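You operate a simulated robot arm through the tools that you are given. There is no shell and no other tool.

You are at the controls of a simulated two-armed robot. One attempt, no reset.

Task
Swap the fuel can on the table for the one in the fuel box, then lock the box.
Fine: both cans upright and capped, lid shut, box knob at HOLD. Set down upright: fuel can.
Where things are to end (x, y in the base frame): fuel can within 60 mm of [840, -120].

It is judged by the outcome, as a careful person would: the job done as asked, and still so three seconds after it is handed in. It fails if anything else is knocked over, pushed out of place, dropped, spilled or broken. A push-on lid holds only when it is set on centred and level and pressed home; a screw cap is set on level and turned clockwise until tight.

Robot
Two 7-joint arms with fingered hands on one trunk that stands fixed in place. Base frame: the origin is at the foot of the trunk, x ahead of it, y to its left, z up; the work surface is at about z = 450. Readings come in mm, degrees, newtons and seconds.
The left shoulder is at [50, 214, 869], the right one opposite. With the tool pointing down near the work surface each hand reaches from about 340 to 860 mm from the base axis, measured 20 degrees to its own side. Payload 3 kg a hand.
The TCP of each hand is the grasp point between the finger pads, 26 mm short of the fingertips. In the tool frame z runs along the fingers and y along their closing line. The gripper opens to 132 mm; its body begins 73 mm behind the TCP. The gripper is a hand of 3 fingers: y runs from the thumb to the fingers, the wrist lies at [0, 0, -229] in the tool frame, and closing takes about 1.5 s.
Orientation is that of the tool frame in the base frame, as a unit quaternion [x, y, z, w]. With the fingers straight down and closing along the base's y, the tool's x points along the base's -x, its y along +y and its z along -z.

Tools
- The arms move only by the tool jog_arm. It takes "left_motion", "right_motion" or both (then of equal length, played together; a hand with none holds still); each is a list of rows, each a list of 7 numbers: the shift along the tool's x, y, z in mm, then the turn, a rotation vector about the tool's x, y, z in degrees, then the finger opening in mm, from 0 to 132. In form: [[tx, ty, tz, rx, ry, rz, gripper], ...]. A call has 1 to 20 rows; each row shifts and turns the commanded pose from where the row before left it, along the tool's axes as they then stand. A row lasts 0.2 s, in which the tool goes at most 50 mm and 8.6 degrees; a call with a longer step from one row to the next is refused whole, and so is a gripper value outside its range. A pose out of reach is approached as far as the arm can. The call stops where the force on the tool passes 90 N (or 10 N more than at its start, if that is more) or the arm is blocked; 0.2 s more then pass. The fingers move at their own pace (about 72 mm/s each) and stop on an object; they squeeze with about 26 N. The grip force told is the motor's: it shows also when the fingers shut on nothing. Time passes only in rows, and 0.2 s behind the last, so rows that do not move let the fingers close. It gives the time, the measured TCP pose, the force on the tool (base axes), the opening and the grip force at its end, in the units of the frame above (readings bear some noise), with the torque about the TCP (base axes, N m) and any sound that the robot's microphone picked up, and new pictures: "pictures" is both (left out), scene, wrist or none (wrist: the cameras of the hands that moved).
- Cameras (640 x 400 px; columns grow to the right, rows downward): "scene" is now at [25.1, -0.4, 1487.1]; the picture's right is [-0.00, -1.00, 0.00], its down [-0.79, 0.00, -0.62] and it looks along [0.62, -0.00, -0.79] (base axes); focal length 295 px, centre (320, 200). "left" rides on the left gripper at [-62, 3, -92] in its tool frame; the picture's right is [-0.05, -1.00, 0.00], its down [0.83, -0.04, -0.56] and it looks along [0.55, -0.03, 0.83] (tool axes); focal length 230 px, centre (320, 200). "right" rides on the right gripper at [62, 3, -92] in its tool frame; the picture's right is [-0.05, 1.00, 0.00], its down [-0.83, -0.04, -0.56] and it looks along [-0.55, -0.03, 0.83] (tool axes); focal length 230 px, centre (320, 200).
- set_grasp(shape, hand): the hand has 3 fingers and takes this shape, open, in about a second: jaw (thumb against the fingers, like two jaws); tri (thumb and two fingers); tip (a fingertip pinch); poke (one finger out to press); point (the index stretched); flat (the hand flat); cup (the hand cupped); fist (a fist). The gripper value then closes the fingers along that shape, each until it touches; the sizes above hold for jaw. It gives what a move gives, with no picture.
- aim_head(pan, tilt): turns the head with the scene camera to pan (to the left, within 86 degrees either way) and tilt (down, from -29 to 69), counted from straight ahead of the robot. It gives what a move gives, and a new picture of the scene camera.
- pixel_to_xyz(camera, pixels): there is no depth. For up to 12 entries [column, row, z] of the newest picture of that camera ("zoom" is the newest enlarged one), the place [x, y] in the base frame at which the ray of that pixel passes the height z, good to about 2 mm. No time passes.
- close_up(camera, box): a new picture of the part [left, top, right, bottom] of that camera's present view, enlarged. No time passes.
- finish_job(): hands the job in; it is judged then, once.

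Unless the task says otherwise, let go and move clear before handing in.

The tools are called as a command line: name --argument value ..., lists and objects as JSON in quotes. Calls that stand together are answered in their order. jog_arm: Moves the arms, as the interface text tells. Its arguments: {"type":"object","properties":{"left_motion":{"type":"array"},"right_motion":{"type":"array"},"pictures":{"type":"string","enum":["both","scene","wrist","none"]}},"required":[]} The other tools are called the same way: set_grasp (shape, hand) gives the hand a shape; aim_head (pan, tilt) turns the head that bears the scene camera; pixel_to_xyz (camera, pixels) gives the place at which the rays of pixels pass given heights; close_up (camera, box) takes an enlarged picture of a part of a camera's view; finish_job () hands the job in.

At the start:

```text
time: 0.0
left_tcp_pos: [620.9, 110.5, 1113.0]
left_tcp_rot: [0.09, 0.996, 0.0, 0.001]
left_wrist_force: [0.1, 0.3, 0.4]
left_torque: [0.01, 0.0, 0.02]
left_finger_gap: 132.2
left_gripper_force: 0.0
left_shape: jaw
right_tcp_pos: [537.0, -329.8, 1136.8]
right_tcp_rot: [0.09, 0.996, -0.001, 0.0]
right_wrist_force: [-0.1, -0.7, 0.3]
right_torque: [0.03, 0.0, -0.04]
right_finger_gap: 132.2
right_gripper_force: 0.1
right_shape: jaw
head pan, tilt (commanded): [-0.1, 51.9]
```

scene: 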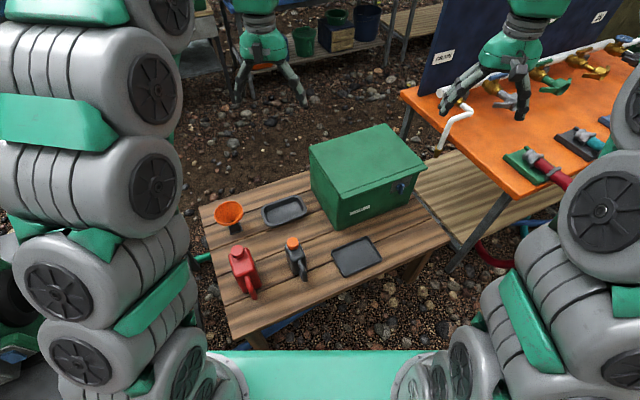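
right: 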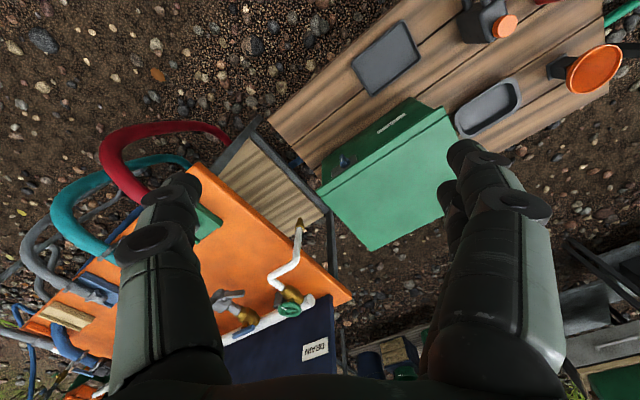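
left: 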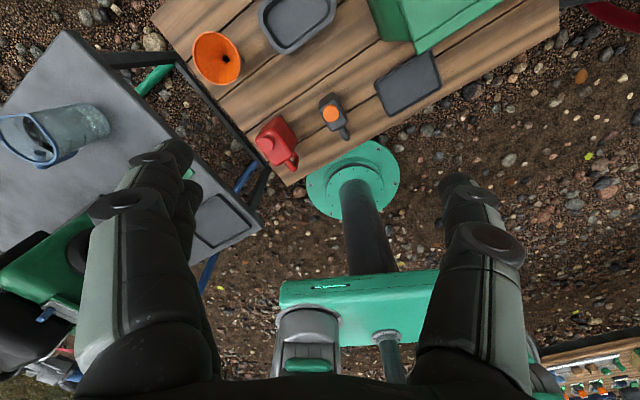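

The scene shows the green fuel box near (365,175), a red jug-like can near (243,270), a dark grey can with an orange cap near (295,257), two trays and an orange funnel. I'll look closer at each before moving.

close_up --camera "scene" --box '[200, 190, 330, 310]'

close_up --camera "scene" --box '[300, 110, 440, 290]'

close_up --camera "right" --box '[300, 0, 640, 260]'

close_up --camera "left" --box '[160, 0, 560, 200]'

```text
3.33 times, centred on (265, 250) of scene
```

zoom: 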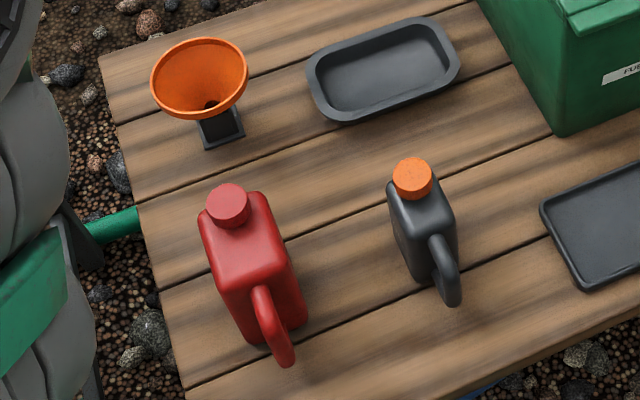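

```text
2.22 times, centred on (370, 200) of scene
```

zoom: 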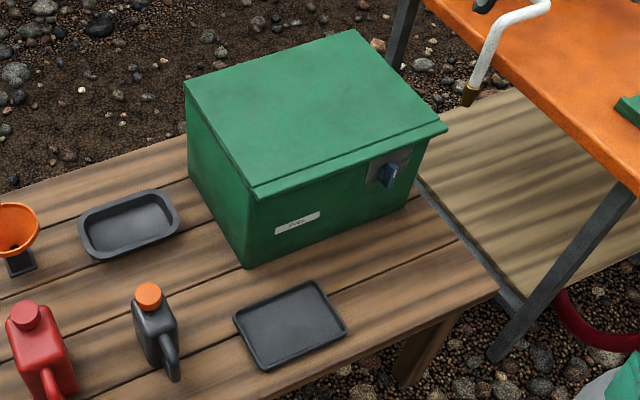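

```text
1.54 times, centred on (470, 130) of right
```

zoom: 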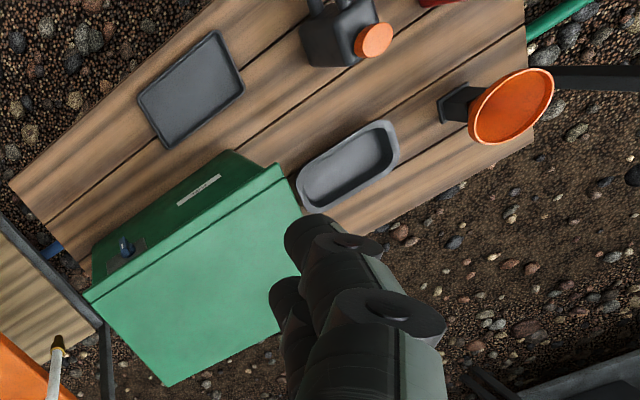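

```text
1.60 times, centred on (360, 100) of left
```

zoom: 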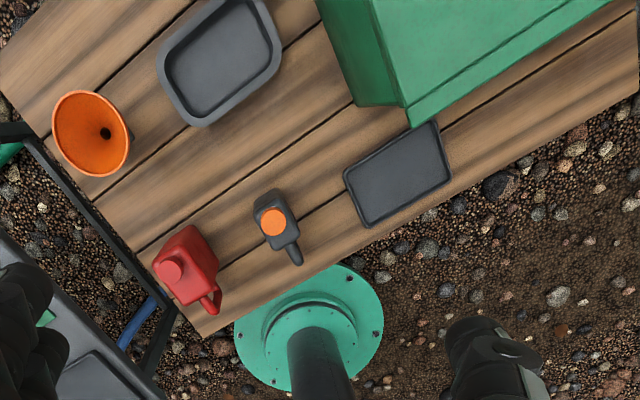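

The box's front carries a label near (355,210) and a blue knob near (402,187). I'll read them and the two cans closely, and locate the corners in the base frame.

close_up --camera "scene" --box '[370, 160, 434, 200]'

close_up --camera "scene" --box '[330, 190, 394, 230]'

close_up --camera "scene" --box '[215, 230, 311, 305]'

pixel_to_xyz --camera "scene" --pixels '[[343, 229, 450], [309, 148, 700], [345, 196, 650], [425, 165, 650], [380, 125, 650], [293, 242, 600], [250, 296, 450], [303, 274, 450], [235, 250, 600], [358, 256, 450], [286, 211, 450], [229, 235, 450]]'

```text
10.00 times, centred on (402, 180) of scene
```

zoom: 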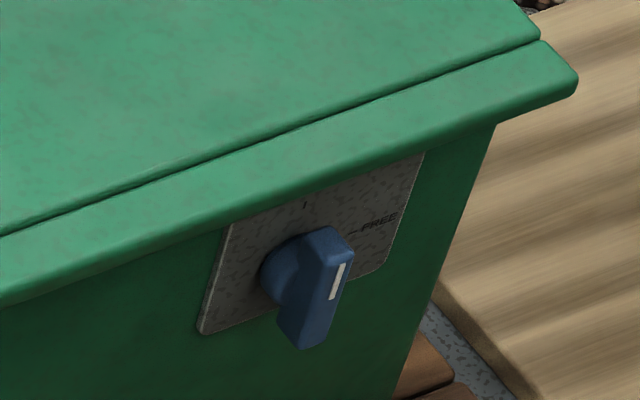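

```text
10.00 times, centred on (362, 210) of scene
```

zoom: 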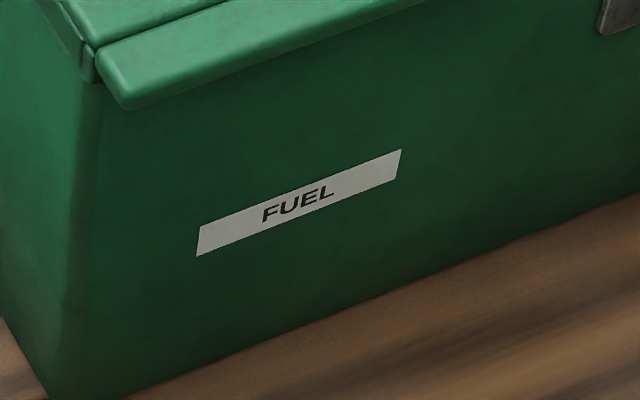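

```text
5.33 times, centred on (263, 268) of scene
```

zoom: 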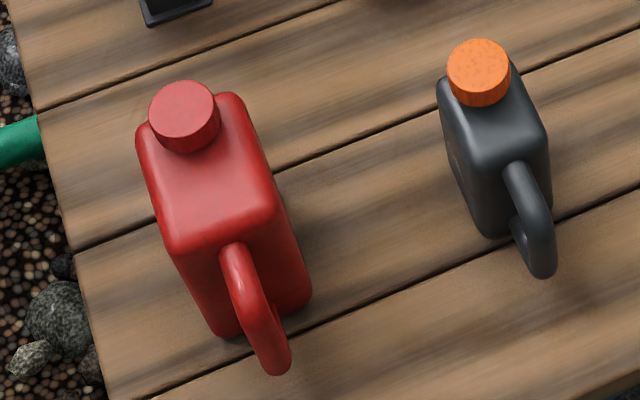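

```text
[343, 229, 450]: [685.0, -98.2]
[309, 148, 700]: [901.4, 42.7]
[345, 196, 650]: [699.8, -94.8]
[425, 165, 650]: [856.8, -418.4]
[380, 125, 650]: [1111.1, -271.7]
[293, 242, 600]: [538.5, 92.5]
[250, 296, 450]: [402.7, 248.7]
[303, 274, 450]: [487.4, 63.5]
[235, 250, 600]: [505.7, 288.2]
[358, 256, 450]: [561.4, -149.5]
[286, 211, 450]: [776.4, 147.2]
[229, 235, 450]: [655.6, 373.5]
```

The box label reads FUEL, and the knob has a FREE mark at its right and a tick at its top. I'll triangulate the cap tops and the lid corners using both the scene and the hand cameras.

pixel_to_xyz --camera "scene" --pixels '[[292.6, 244, 550], [292.6, 244, 650], [237.7, 251.7, 550], [237.7, 251.7, 650], [341.6, 197.8, 600], [341.6, 197.8, 700], [425, 168, 600], [425, 168, 700], [380, 125, 700], [309, 148, 600], [402, 187, 600], [336, 230, 450]]'

pixel_to_xyz --camera "left" --pixels '[[330.6, 113.75, 550], [330.6, 113.75, 650], [268.1, 143.75, 550], [268.1, 143.75, 650], [415, 55, 600], [415, 55, 700], [150, 18, 450], [286, 185, 450], [558, 30, 450], [384, 53, 450], [217, 58, 550], [217, 58, 450]]'

pixel_to_xyz --camera "right" --pixels '[[317, 184, 600], [317, 184, 700], [452, 107, 600], [452, 107, 700], [372, 251, 600], [372, 251, 700], [505, 27, 550], [505, 27, 650], [345, 160, 600], [412, 98, 450], [320, 174, 450], [441, 112, 600]]'

```text
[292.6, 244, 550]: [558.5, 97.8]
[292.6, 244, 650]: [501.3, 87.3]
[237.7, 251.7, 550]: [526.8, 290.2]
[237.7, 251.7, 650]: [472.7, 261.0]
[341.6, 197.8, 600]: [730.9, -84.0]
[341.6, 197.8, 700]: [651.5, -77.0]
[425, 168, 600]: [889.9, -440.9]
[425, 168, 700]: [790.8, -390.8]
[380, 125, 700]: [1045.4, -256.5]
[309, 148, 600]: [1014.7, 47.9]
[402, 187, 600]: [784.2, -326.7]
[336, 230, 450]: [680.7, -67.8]
```

```text
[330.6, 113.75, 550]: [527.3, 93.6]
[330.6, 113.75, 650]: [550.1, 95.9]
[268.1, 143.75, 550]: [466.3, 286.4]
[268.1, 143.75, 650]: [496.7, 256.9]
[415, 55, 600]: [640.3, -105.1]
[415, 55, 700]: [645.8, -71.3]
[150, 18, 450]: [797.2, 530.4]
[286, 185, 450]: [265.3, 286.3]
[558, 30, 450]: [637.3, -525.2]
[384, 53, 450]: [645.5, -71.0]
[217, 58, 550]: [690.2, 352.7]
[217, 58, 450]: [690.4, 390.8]
```

```text
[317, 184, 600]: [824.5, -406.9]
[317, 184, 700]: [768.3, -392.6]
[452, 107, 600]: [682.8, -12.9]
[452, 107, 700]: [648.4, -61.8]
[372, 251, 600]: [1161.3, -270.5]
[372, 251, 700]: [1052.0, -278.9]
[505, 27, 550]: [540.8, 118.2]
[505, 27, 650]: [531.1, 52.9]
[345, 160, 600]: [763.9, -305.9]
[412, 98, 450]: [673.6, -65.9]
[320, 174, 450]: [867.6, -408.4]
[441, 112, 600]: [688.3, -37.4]
```

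Triangulation puts the grey can's cap top near (536,94,589), the red can's near (488,267,622), the lid top near z=700 and the knob near (740,-306,650). I'll check the orange bench to the right of the box before moving the right hand to look at the knob.

pixel_to_xyz --camera "scene" --pixels '[[514, 196, 600], [514, 196, 700], [514, 196, 800], [402, 92, 600], [402, 92, 700], [402, 92, 800], [440, 148, 600], [440, 148, 800]]'

pixel_to_xyz --camera "right" --pixels '[[196, 164, 600], [196, 164, 700], [196, 164, 800], [352, 297, 600], [352, 297, 700], [352, 297, 800], [298, 225, 600], [298, 225, 800]]'

aim_head --pan -40 --tilt 45

```text
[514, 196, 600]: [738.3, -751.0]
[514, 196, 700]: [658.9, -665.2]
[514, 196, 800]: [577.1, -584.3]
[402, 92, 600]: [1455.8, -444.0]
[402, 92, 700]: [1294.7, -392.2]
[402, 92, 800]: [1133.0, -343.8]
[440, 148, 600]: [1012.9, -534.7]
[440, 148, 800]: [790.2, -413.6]
```

```text
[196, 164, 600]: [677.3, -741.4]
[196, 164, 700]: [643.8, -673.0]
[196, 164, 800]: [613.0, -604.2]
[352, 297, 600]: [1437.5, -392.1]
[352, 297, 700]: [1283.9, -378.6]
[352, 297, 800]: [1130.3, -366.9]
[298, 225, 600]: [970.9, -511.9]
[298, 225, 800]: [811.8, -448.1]
```

```text
time: 1.1
left_tcp_pos: [621.2, 109.5, 1112.8]
left_tcp_rot: [0.089, 0.996, 0.0, 0.0]
left_wrist_force: [0.0, -0.1, 0.6]
left_torque: [0.0, 0.01, 0.01]
left_finger_gap: 132.0
left_gripper_force: 0.0
left_shape: jaw
right_tcp_pos: [536.5, -328.7, 1136.8]
right_tcp_rot: [0.089, 0.996, 0.0, 0.0]
right_wrist_force: [-0.1, 0.7, 0.7]
right_torque: [0.0, 0.02, 0.0]
right_finger_gap: 132.0
right_gripper_force: 0.1
right_shape: jaw
head pan, tilt (commanded): [-40.0, 45.0]
```

scene: 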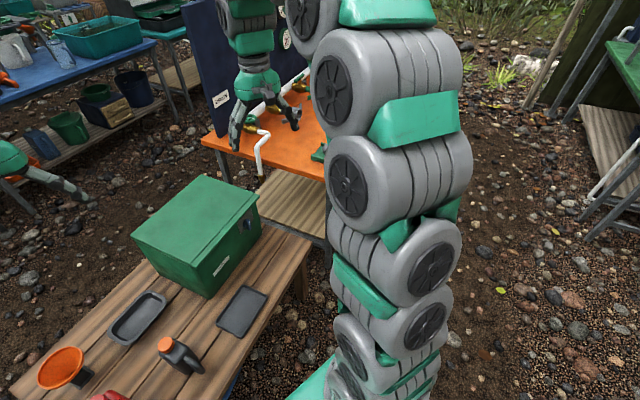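

The orange bench sits around z≈720 with its near corner at (648,-668), and a spout hangs near (870,-465), so I'll keep clear of both. I'm bringing the right hand down in front of the box with a 40° pitch so that its camera faces the knob.

jog_arm --right_motion '[[0, 0, 0, 0, 0, -8.55, 132], [0, 0, 0, 0, 0, -8.55, 132], [0, 0, 0, 0, 0, -8.55, 132], [0, 0, 0, 0, 0, -8.55, 132], [0, 0, 0, 0, -8, 0, 132], [0, 0, 0, 0, -8, 0, 132], [0, 0, 0, 0, -8, 0, 132], [0, 0, 0, 0, -8, 0, 132], [0, 0, 0, 0, -8, 0, 132], [26.9, -6.2, 33.7, 0, 0, 0, 132], [26.9, -6.2, 33.7, 0, 0, 0, 132], [26.9, -6.2, 33.7, 0, 0, 0, 132], [26.9, -6.2, 33.7, 0, 0, 0, 132], [26.9, -6.2, 33.7, 0, 0, 0, 132], [26.9, -6.2, 33.7, 0, 0, 0, 132], [26.9, -6.2, 33.7, 0, 0, 0, 132], [26.9, -6.2, 33.7, 0, 0, 0, 132], [26.9, -6.2, 33.7, 0, 0, 0, 132], [26.9, -6.2, 33.7, 0, 0, 0, 132]]' --pictures "both"

```text
time: 5.1
left_tcp_pos: [620.2, 110.0, 1113.1]
left_tcp_rot: [0.09, 0.996, 0.001, 0.0]
left_wrist_force: [-0.6, -0.8, -1.0]
left_torque: [0.0, -0.02, -0.02]
left_finger_gap: 132.1
left_gripper_force: 0.1
left_shape: jaw
right_tcp_pos: [571.2, -382.0, 704.2]
right_tcp_rot: [-0.195, 0.919, 0.071, 0.335]
right_wrist_force: [0.4, 0.2, 0.1]
right_torque: [0.0, 0.02, -0.01]
right_finger_gap: 131.7
right_gripper_force: 0.1
right_shape: jaw
head pan, tilt (commanded): [-40.0, 45.0]
```

scene: 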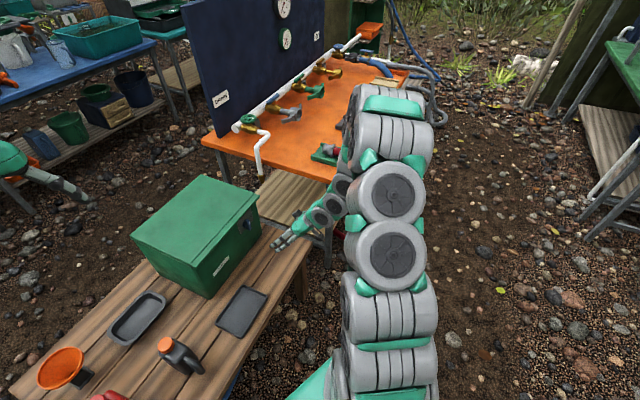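
right: 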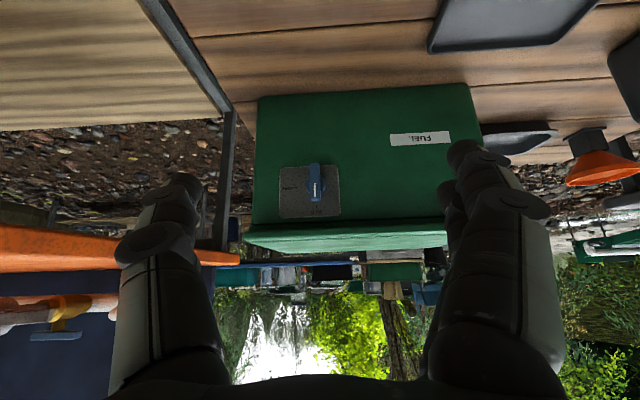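

The right camera now faces the box front (upside down in the picture), with the knob at (314,185). I'll zoom on it.

close_up --camera "right" --box '[262, 155, 358, 230]'

close_up --camera "right" --box '[230, 70, 500, 270]'

```text
5.33 times, centred on (310, 192) of right
```

zoom: 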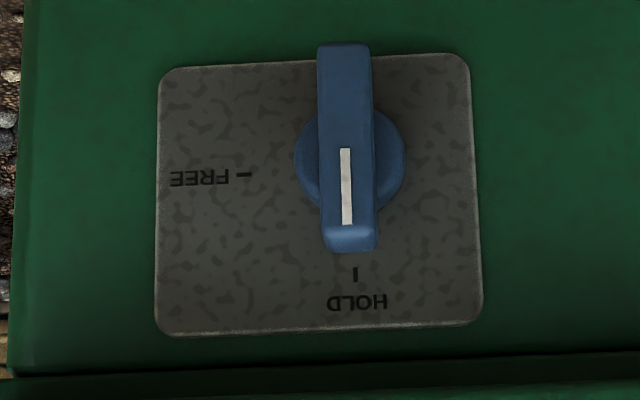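

```text
2.00 times, centred on (365, 170) of right
```

zoom: 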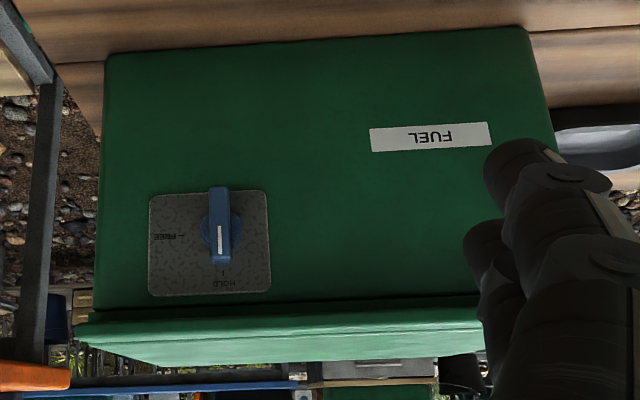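

The knob now points to HOLD (12 o'clock upright), and FREE is at 3 o'clock, so it needs a 90° clockwise turn seen from the front. I'll find the front face's line from its bottom corners (468,84) and (257,97).

pixel_to_xyz --camera "right" --pixels '[[468.5, 83.5, 450], [257.5, 97.5, 450], [315.6, 184.5, 620], [315.6, 184.5, 640], [280, 164, 600], [349, 163, 600], [281, 217, 660], [350, 215, 660], [250, 223, 690], [450, 222, 690]]'

close_up --camera "scene" --box '[120, 170, 280, 310]'

aim_head --pan 0 --tilt 52

```text
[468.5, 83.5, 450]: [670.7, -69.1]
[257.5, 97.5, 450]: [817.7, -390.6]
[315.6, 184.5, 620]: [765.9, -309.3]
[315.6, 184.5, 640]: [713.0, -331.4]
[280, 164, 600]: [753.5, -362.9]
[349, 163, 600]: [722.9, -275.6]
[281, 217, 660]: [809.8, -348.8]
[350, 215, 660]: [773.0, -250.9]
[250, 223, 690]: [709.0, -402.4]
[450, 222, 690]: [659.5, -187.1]
```

```text
2.86 times, centred on (200, 240) of scene
```

zoom: 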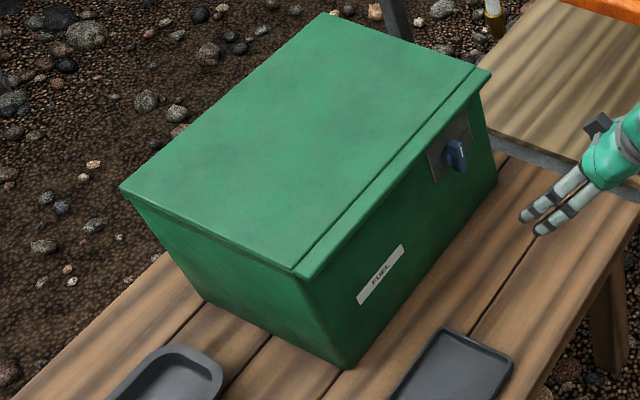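

```text
time: 6.1
left_tcp_pos: [619.7, 110.3, 1111.8]
left_tcp_rot: [0.091, 0.996, 0.001, 0.0]
left_wrist_force: [-0.6, 0.0, -0.2]
left_torque: [0.0, 0.03, -0.01]
left_finger_gap: 132.0
left_gripper_force: 0.0
left_shape: jaw
right_tcp_pos: [572.1, -381.9, 706.2]
right_tcp_rot: [-0.194, 0.919, 0.071, 0.335]
right_wrist_force: [0.6, -0.6, 0.8]
right_torque: [0.01, 0.0, 0.02]
right_finger_gap: 131.9
right_gripper_force: 0.0
right_shape: jaw
head pan, tilt (commanded): [0.0, 52.0]
```

scene: 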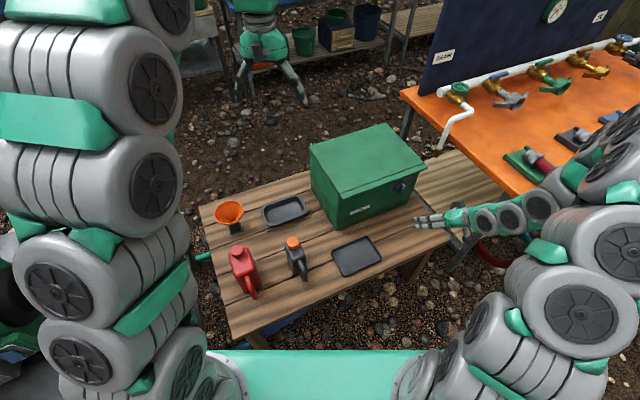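

The front face runs from (671,-69) to (818,-391), so the box is yawed about 24.5°, and the knob centre is near (768,-310,618). Before touching anything I'll lower the left hand to view the two cans from the far side for labels.

jog_arm --left_motion '[[-2.85, 6, 44.4, 0, 0, 0, 132], [-2.85, 6, 44.4, 0, 0, 0, 132], [-2.85, 6, 44.4, 0, 0, 0, 132], [-2.85, 6, 44.4, 0, 0, 0, 132], [-2.85, 6, 44.4, 0, 0, 0, 132], [-2.85, 6, 44.4, 0, 0, 0, 132], [-2.85, 6, 44.4, 0, 0, 0, 132], [-2.85, 6, 44.4, 0, 0, 0, 132]]' --pictures "both"

```text
time: 7.9
left_tcp_pos: [651.9, 153.7, 756.2]
left_tcp_rot: [0.09, 0.996, 0.0, 0.0]
left_wrist_force: [0.4, -0.4, 0.3]
left_torque: [0.0, 0.05, 0.0]
left_finger_gap: 131.9
left_gripper_force: 0.0
left_shape: jaw
right_tcp_pos: [574.4, -381.2, 704.0]
right_tcp_rot: [-0.195, 0.92, 0.071, 0.334]
right_wrist_force: [0.4, 0.0, -0.5]
right_torque: [0.0, 0.02, 0.02]
right_finger_gap: 131.8
right_gripper_force: 0.0
right_shape: jaw
head pan, tilt (commanded): [0.0, 52.0]
```

scene: 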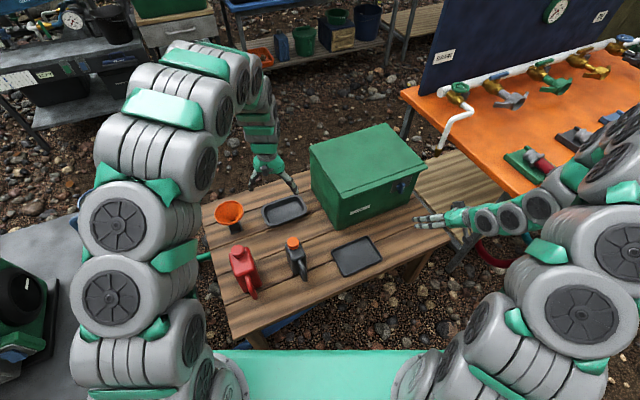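
left: 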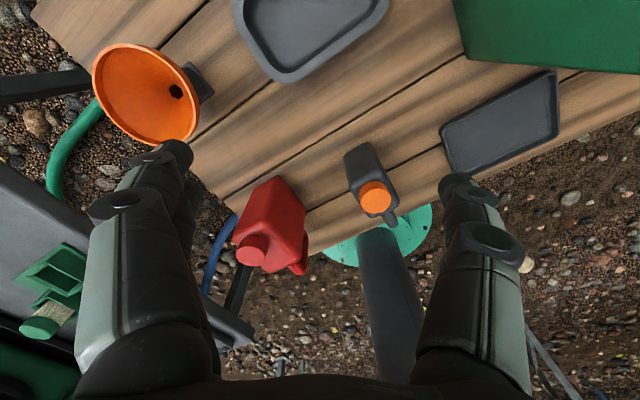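

close_up --camera "left" --box '[220, 130, 412, 280]'

close_up --camera "scene" --box '[275, 225, 323, 290]'

close_up --camera "scene" --box '[222, 238, 270, 303]'

```text
2.67 times, centred on (316, 205) of left
```

zoom: 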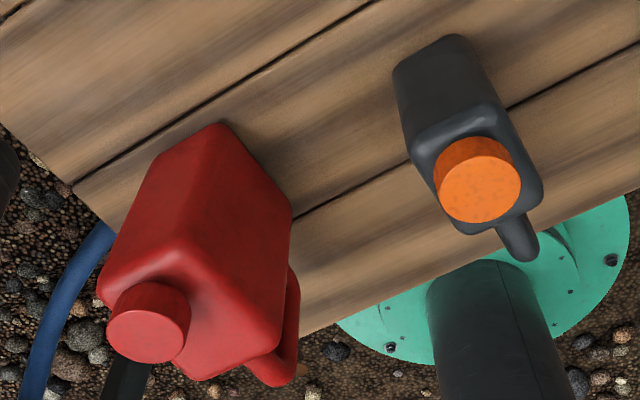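

```text
6.15 times, centred on (299, 258) of scene
```

zoom: 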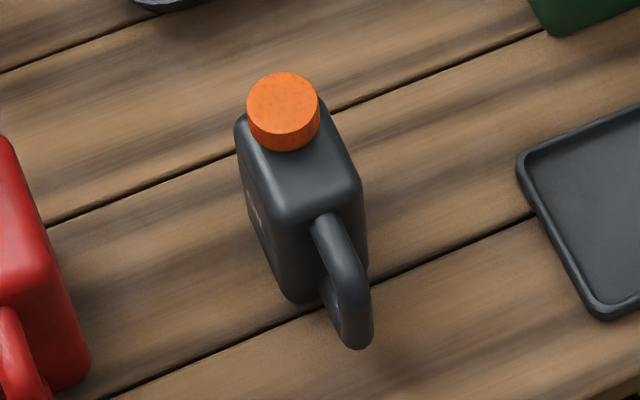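

```text
6.15 times, centred on (246, 270) of scene
```

zoom: 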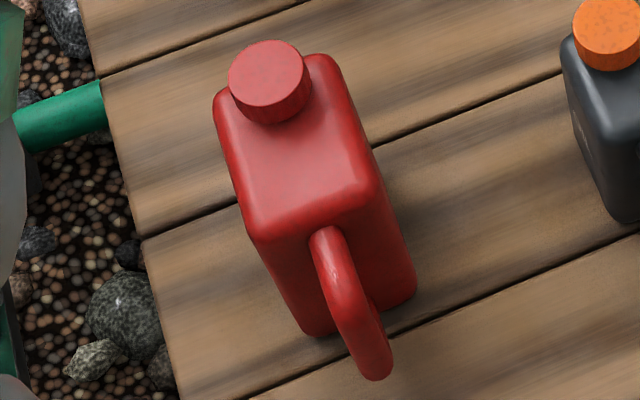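

The grey can has white lettering on its left (+y) side, near scene (285,259). I'll zoom tightly there.

close_up --camera "scene" --box '[278, 245, 302, 268]'

close_up --camera "left" --box '[335, 140, 405, 225]'

```text
16.00 times, centred on (290, 256) of scene
```

zoom: 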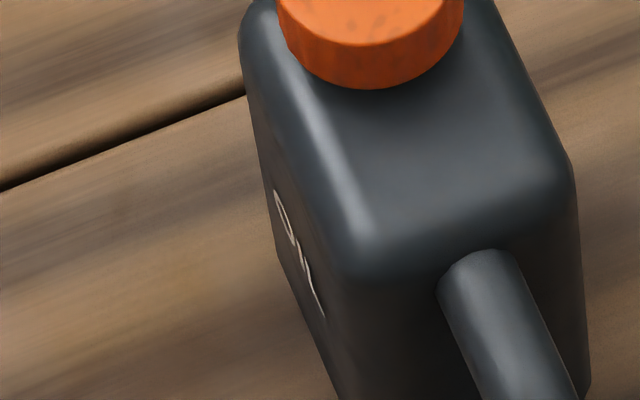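

```text
4.71 times, centred on (370, 182) of left
```

zoom: 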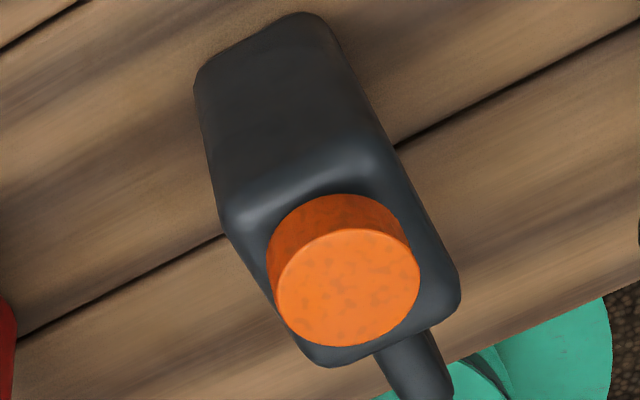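

The grey can's lettering reads OIL, so the red can is the fuel can to swap. I'm levelling the right hand to point straight at the knob, stopping about 150 mm short of it to check alignment.

jog_arm --right_motion '[[0, 0, 0, 0, -8.33, 0, 90], [0, 0, 0, 0, -8.33, 0, 80], [0, 0, 0, 0, -8.33, 0, 70], [0, 0, 0, 0, -8.33, 0, 70], [0, 0, 0, 0, -8.33, 0, 70], [0, 0, 0, 0, -8.33, 0, 70], [28.7, -5.3, 20, 0, 0, 0, 70], [28.7, -5.3, 20, 0, 0, 0, 70], [28.7, -5.3, 20, 0, 0, 0, 70]]' --pictures "both"

```text
time: 9.9
left_tcp_pos: [651.9, 152.8, 756.9]
left_tcp_rot: [0.09, 0.996, 0.0, 0.0]
left_wrist_force: [-0.3, -0.3, -0.6]
left_torque: [-0.01, 0.0, -0.03]
left_finger_gap: 131.8
left_gripper_force: 0.0
left_shape: jaw
right_tcp_pos: [633.8, -371.5, 618.6]
right_tcp_rot: [-0.145, 0.692, 0.145, 0.692]
right_wrist_force: [0.0, -0.2, -0.5]
right_torque: [0.01, -0.02, -0.03]
right_finger_gap: 70.9
right_gripper_force: 0.1
right_shape: jaw
head pan, tilt (commanded): [0.0, 52.0]
```

scene: 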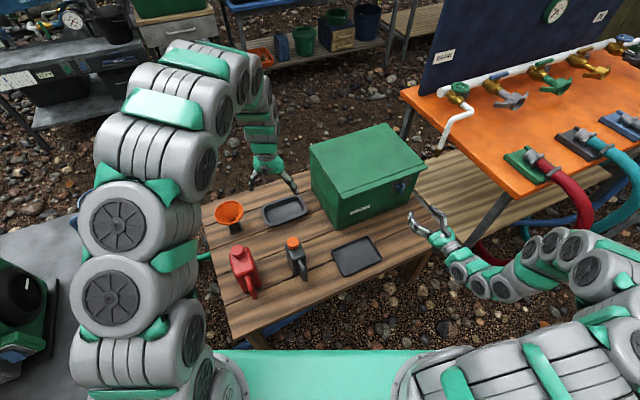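
right: 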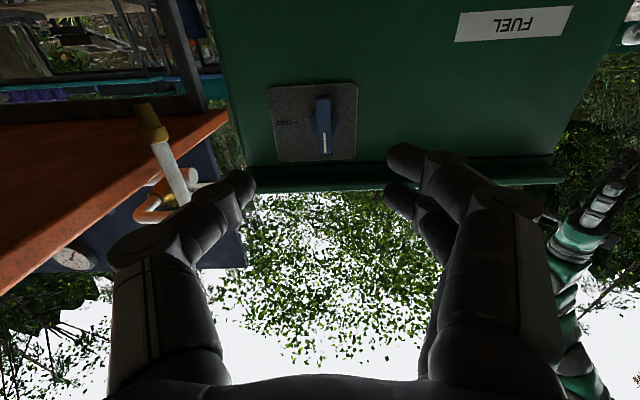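

The knob shows at about (323,118) in the right picture, with the fingers either side. I'll zoom to get its exact position.

close_up --camera "right" --box '[250, 70, 378, 150]'

close_up --camera "scene" --box '[370, 160, 466, 270]'

```text
5.00 times, centred on (314, 110) of right
```

zoom: 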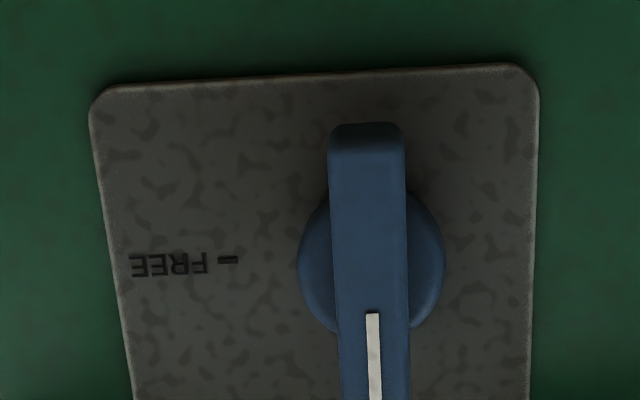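

```text
3.64 times, centred on (418, 215) of scene
```

zoom: 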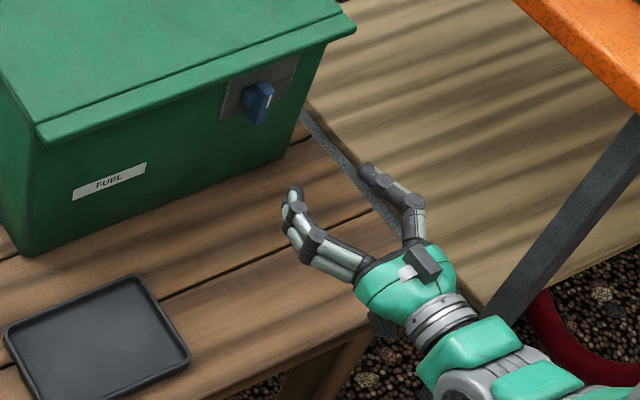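

The knob pivot is about 4 mm to the hand's +y side and 2–3 mm above its axis. I'm correcting that and advancing about 100 mm with the fingers at 60 mm, still short of the plate.

jog_arm --right_motion '[[-2, 3, 20, -0.45, 0, 0, 60], [0, 0, 20, 0, 0, 0, 60], [0, 0, 20, 0, 0, 0, 60], [0, 0, 20, 0, 0, 0, 60], [0, 0, 20, 0, 0, 0, 60]]' --pictures "both"

close_up --camera "scene" --box '[370, 160, 450, 220]'

close_up --camera "right" --box '[220, 0, 440, 150]'

```text
time: 11.1
left_tcp_pos: [651.5, 153.0, 756.5]
left_tcp_rot: [0.089, 0.996, 0.0, 0.0]
left_wrist_force: [-0.3, 0.3, -0.4]
left_torque: [0.02, 0.01, 0.0]
left_finger_gap: 131.9
left_gripper_force: 0.0
left_shape: jaw
right_tcp_pos: [722.6, -327.9, 620.6]
right_tcp_rot: [-0.149, 0.692, 0.15, 0.691]
right_wrist_force: [-0.2, -1.3, -1.3]
right_torque: [-0.02, 0.0, 0.01]
right_finger_gap: 60.6
right_gripper_force: 0.1
right_shape: jaw
head pan, tilt (commanded): [0.0, 52.0]
```

scene: 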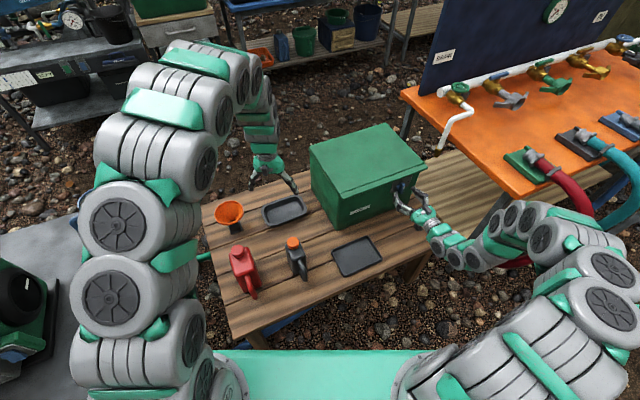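
right: 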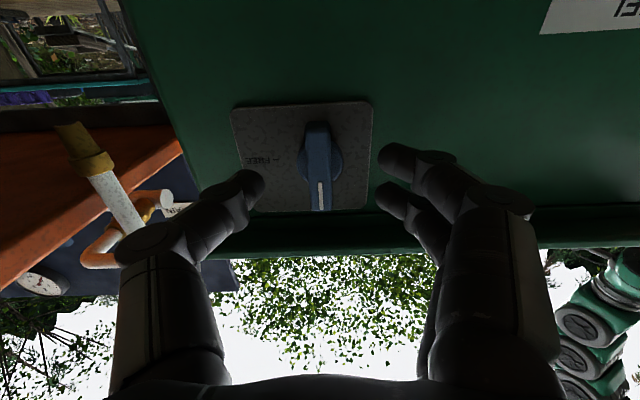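

```text
6.67 times, centred on (410, 190) of scene
```

zoom: 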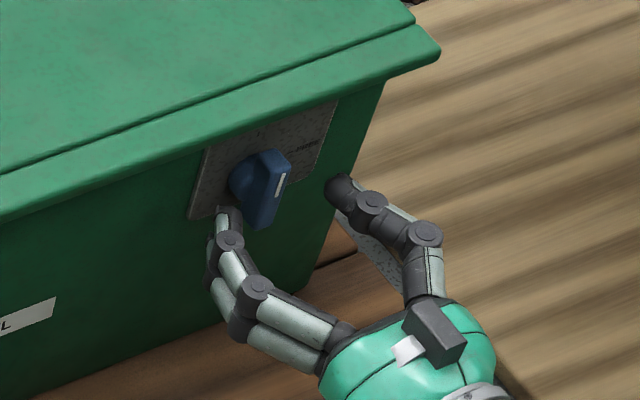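

```text
2.67 times, centred on (330, 75) of right
```

zoom: 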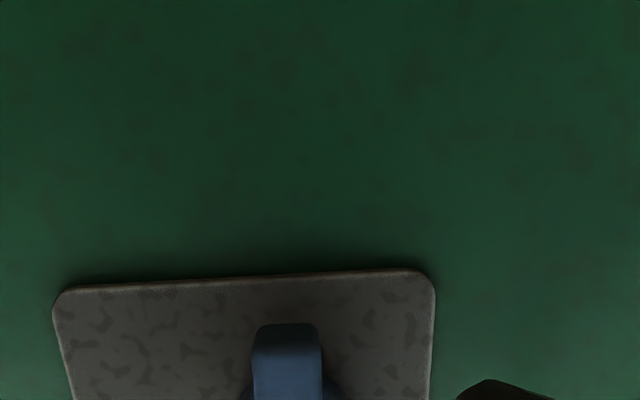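

The hand axis is lined up on the knob (knob column 320), and triangulating the white line puts the bar's outer face right at the fingertips. I'm advancing 18 mm and closing on the bar.

jog_arm --right_motion '[[0, 0, 9, 0, 0, 0, 60], [0, 0, 9, 0, 0, 0, 60], [0, 0, 0, 0, 0, 0, 30], [0, 0, 0, 0, 0, 0, 10], [0, 0, 0, 0, 0, 0, 0], [0, 0, 0, 0, 0, 0, 0], [0, 0, 0, 0, 0, 0, 0]]' --pictures "both"

close_up --camera "scene" --box '[370, 160, 450, 220]'

close_up --camera "right" --box '[220, 90, 420, 240]'

```text
time: 12.7
left_tcp_pos: [652.3, 152.5, 756.6]
left_tcp_rot: [0.09, 0.996, 0.001, 0.0]
left_wrist_force: [0.2, 0.2, 0.2]
left_torque: [-0.02, -0.03, 0.0]
left_finger_gap: 131.7
left_gripper_force: 0.0
left_shape: jaw
right_tcp_pos: [739.2, -320.9, 621.4]
right_tcp_rot: [-0.149, 0.692, 0.15, 0.69]
right_wrist_force: [-21.0, -3.9, -1.9]
right_torque: [0.06, -0.02, 0.04]
right_finger_gap: 17.5
right_gripper_force: 25.8
right_shape: jaw
head pan, tilt (commanded): [0.0, 52.0]
```

scene: 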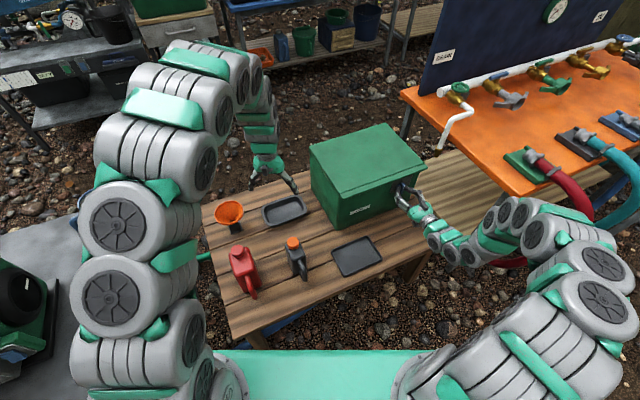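
right: 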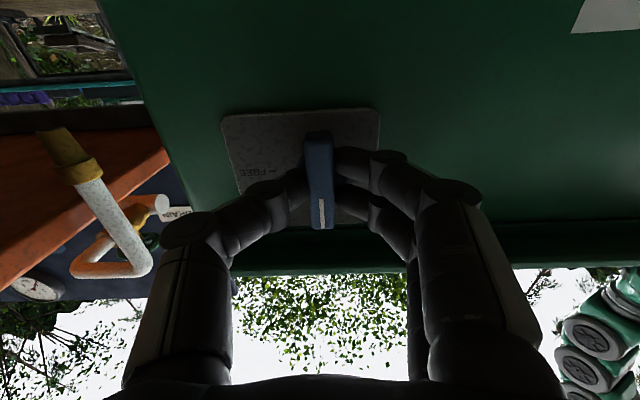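

```text
6.67 times, centred on (410, 190) of scene
```

zoom: 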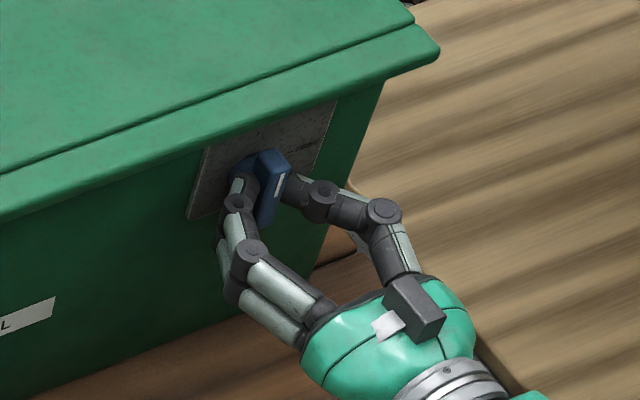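

```text
2.67 times, centred on (320, 165) of right
```

zoom: 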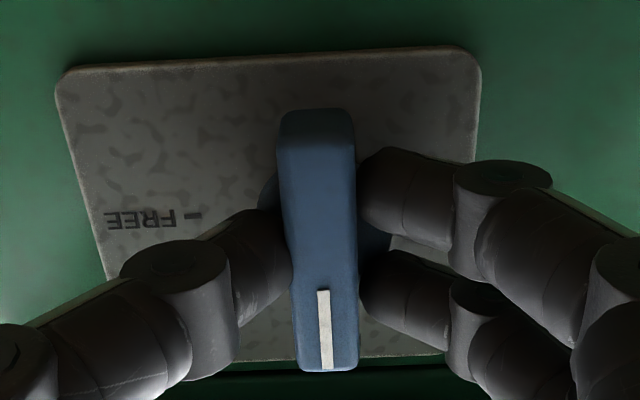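

The fingers hold the bar (17.5 mm gap, 25.8 N), with about 21 N pushing back from the disc. I'm easing back 3 mm and turning clockwise about 50° first, to see whether the knob follows.

jog_arm --right_motion '[[0, 0, -3, 0, 0, 0, 0], [0, 0, 0, 0, 0, 8.3, 0], [0, 0, 0, 0, 0, 8.3, 0], [0, 0, 0, 0, 0, 8.3, 0], [0, 0, 0, 0, 0, 8.3, 0], [0, 0, 0, 0, 0, 8.3, 0], [0, 0, 0, 0, 0, 8.3, 0]]' --pictures "wrist"

close_up --camera "scene" --box '[370, 160, 450, 220]'

```text
time: 14.3
left_tcp_pos: [651.4, 152.8, 757.2]
left_tcp_rot: [0.089, 0.996, 0.0, 0.0]
left_wrist_force: [-0.8, -0.4, 0.1]
left_torque: [0.0, 0.02, 0.0]
left_finger_gap: 132.1
left_gripper_force: 0.0
left_shape: jaw
right_tcp_pos: [737.1, -321.5, 620.5]
right_tcp_rot: [0.155, 0.69, 0.427, 0.563]
right_wrist_force: [6.1, 12.7, -2.9]
right_torque: [0.01, -0.01, 0.26]
right_finger_gap: 14.3
right_gripper_force: 26.1
right_shape: jaw
head pan, tilt (commanded): [0.0, 52.0]
```

right: 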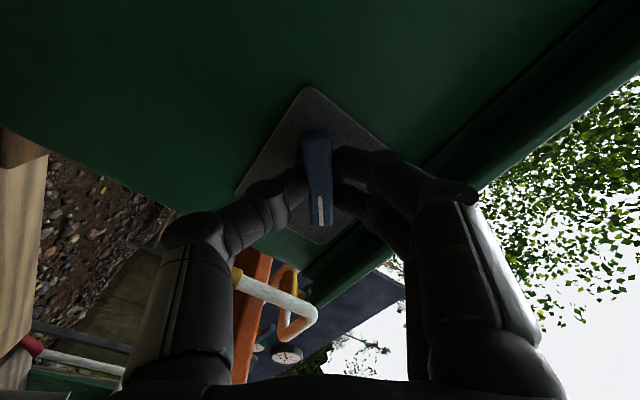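

```text
6.67 times, centred on (410, 190) of scene
```

zoom: 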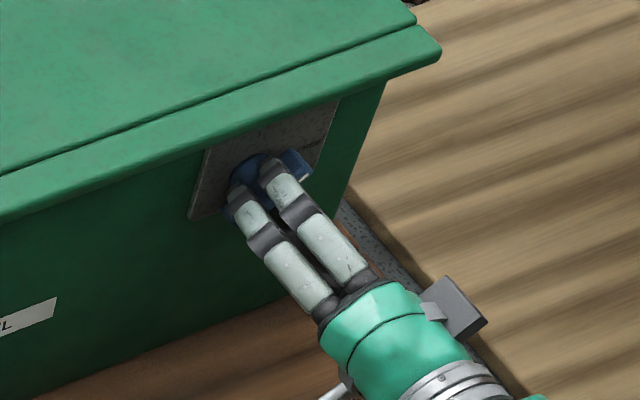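

The knob follows the hand (the bar still stands vertical in the tilted picture), with low force. I'm turning the remaining 40°.

jog_arm --right_motion '[[0, 0, 0, 0, 0, 8.1, 0], [0, 0, 0, 0, 0, 8.1, 0], [0, 0, 0, 0, 0, 8.1, 0], [0, 0, 0, 0, 0, 8.1, 0], [0, 0, 0, 0, 0, 8.1, 0], [0, 0, 0, 0, 0, 0, 0]]' --pictures "wrist"

close_up --camera "scene" --box '[370, 160, 450, 220]'

close_up --camera "right" --box '[220, 70, 440, 240]'

```text
time: 15.7
left_tcp_pos: [651.9, 153.3, 756.8]
left_tcp_rot: [0.09, 0.996, 0.0, 0.0]
left_wrist_force: [0.3, -0.7, 0.4]
left_torque: [0.0, -0.02, 0.04]
left_finger_gap: 132.1
left_gripper_force: 0.1
left_shape: jaw
right_tcp_pos: [736.9, -322.0, 621.1]
right_tcp_rot: [0.386, 0.593, 0.596, 0.38]
right_wrist_force: [1.4, 14.8, 6.0]
right_torque: [-0.03, -0.29, 0.35]
right_finger_gap: 14.5
right_gripper_force: 25.7
right_shape: jaw
head pan, tilt (commanded): [0.0, 52.0]
```

right: 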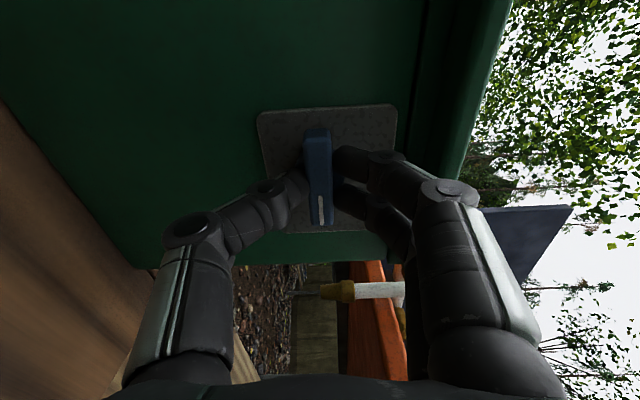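

```text
6.67 times, centred on (410, 190) of scene
```

zoom: 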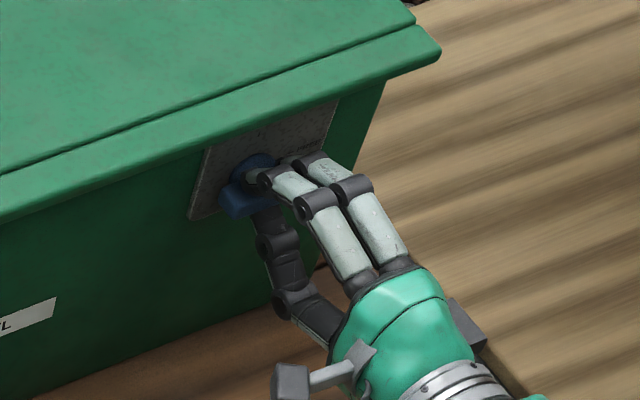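

```text
2.35 times, centred on (330, 155) of right
```

zoom: 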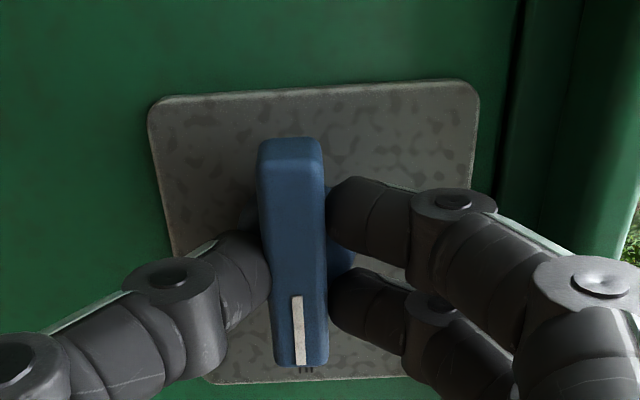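

The bar now lines up with the FREE mark, so I'm opening the fingers a little and backing straight off 90 mm to look at the lid's lip.

jog_arm --right_motion '[[0, 0, 0, 0, 0, 0, 20], [0, 0, 0, 0, 0, 0, 45], [0, 0, 0, 0, 0, 0, 45], [0, 0, -20, 0, 0, 0, 45], [0, 0, -30, 0, 0, 0, 45], [0, 0, -40, 0, 0, 0, 45]]' --pictures "both"

close_up --camera "right" --box '[260, 60, 500, 220]'

close_up --camera "scene" --box '[370, 150, 450, 210]'

```text
time: 17.1
left_tcp_pos: [652.2, 152.6, 756.6]
left_tcp_rot: [0.09, 0.996, -0.001, 0.0]
left_wrist_force: [1.0, 0.1, -0.8]
left_torque: [-0.03, 0.02, -0.01]
left_finger_gap: 132.0
left_gripper_force: 0.0
left_shape: jaw
right_tcp_pos: [654.1, -357.7, 621.2]
right_tcp_rot: [0.385, 0.594, 0.595, 0.381]
right_wrist_force: [-0.7, 0.1, -0.3]
right_torque: [-0.01, 0.03, -0.05]
right_finger_gap: 44.4
right_gripper_force: 0.1
right_shape: jaw
head pan, tilt (commanded): [0.0, 52.0]
```

scene: 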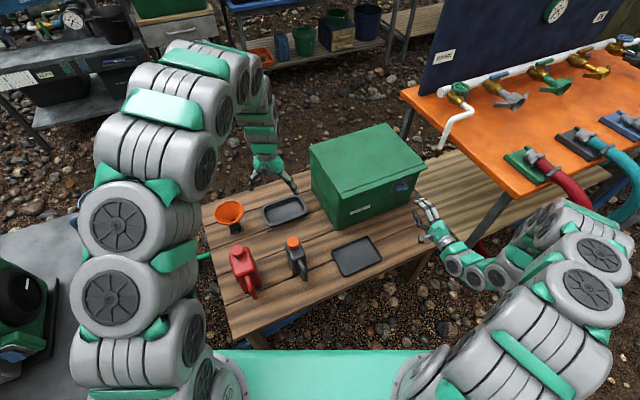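
right: 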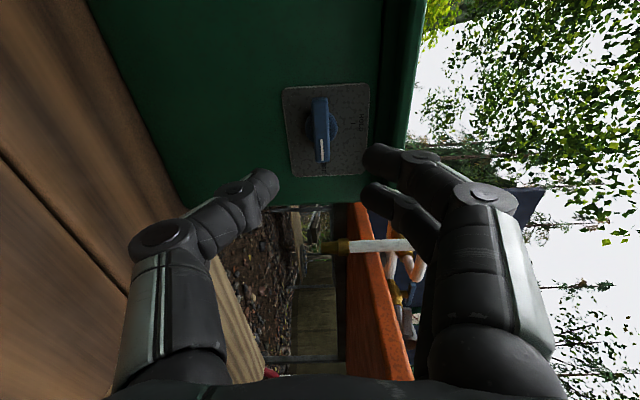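

```text
2.50 times, centred on (380, 140) of right
```

zoom: 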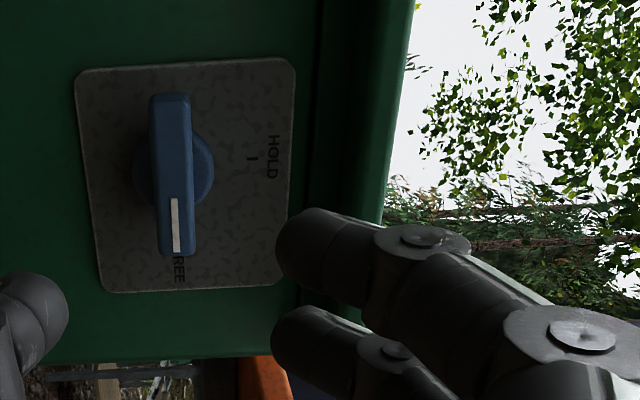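

```text
6.67 times, centred on (410, 180) of scene
```

zoom: 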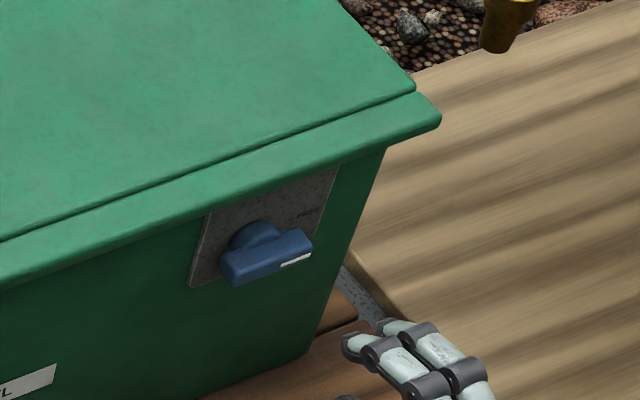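

The knob now points at FREE, and the lip's underside appears at about z≈676 with its top at about 697 and an overhang of about 20 mm. The hand is already rolled with its fingers above and thumb below, so I'm moving it level with the lip, left of the knob.

jog_arm --right_motion '[[23.7, 21.5, 5, 0, 0, 0, 70], [23.7, 21.5, 20, 0, 0, 0, 70], [23.8, 21.5, 39, 0, 0, 0, 70], [0, 0, 0, 0, 0, 0, 70]]' --pictures "both"

close_up --camera "right" --box '[240, 80, 400, 220]'

close_up --camera "scene" --box '[340, 160, 420, 230]'

```text
refused: row 3 steps farther than a row can; nothing moved
```

```text
2.86 times, centred on (320, 150) of right
```

zoom: 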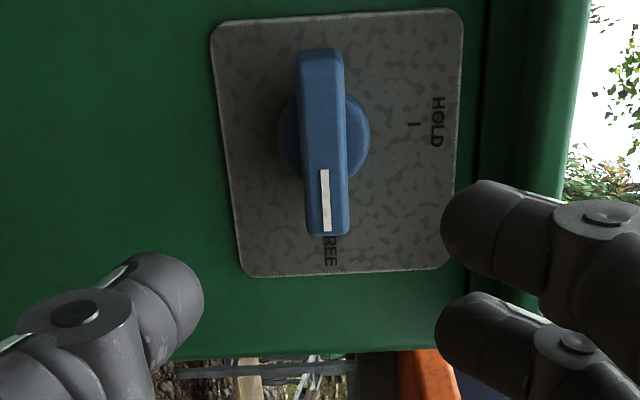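

```text
5.71 times, centred on (380, 195) of scene
```

zoom: 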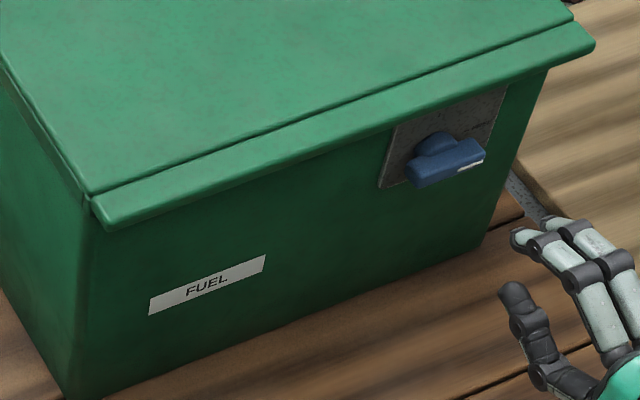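

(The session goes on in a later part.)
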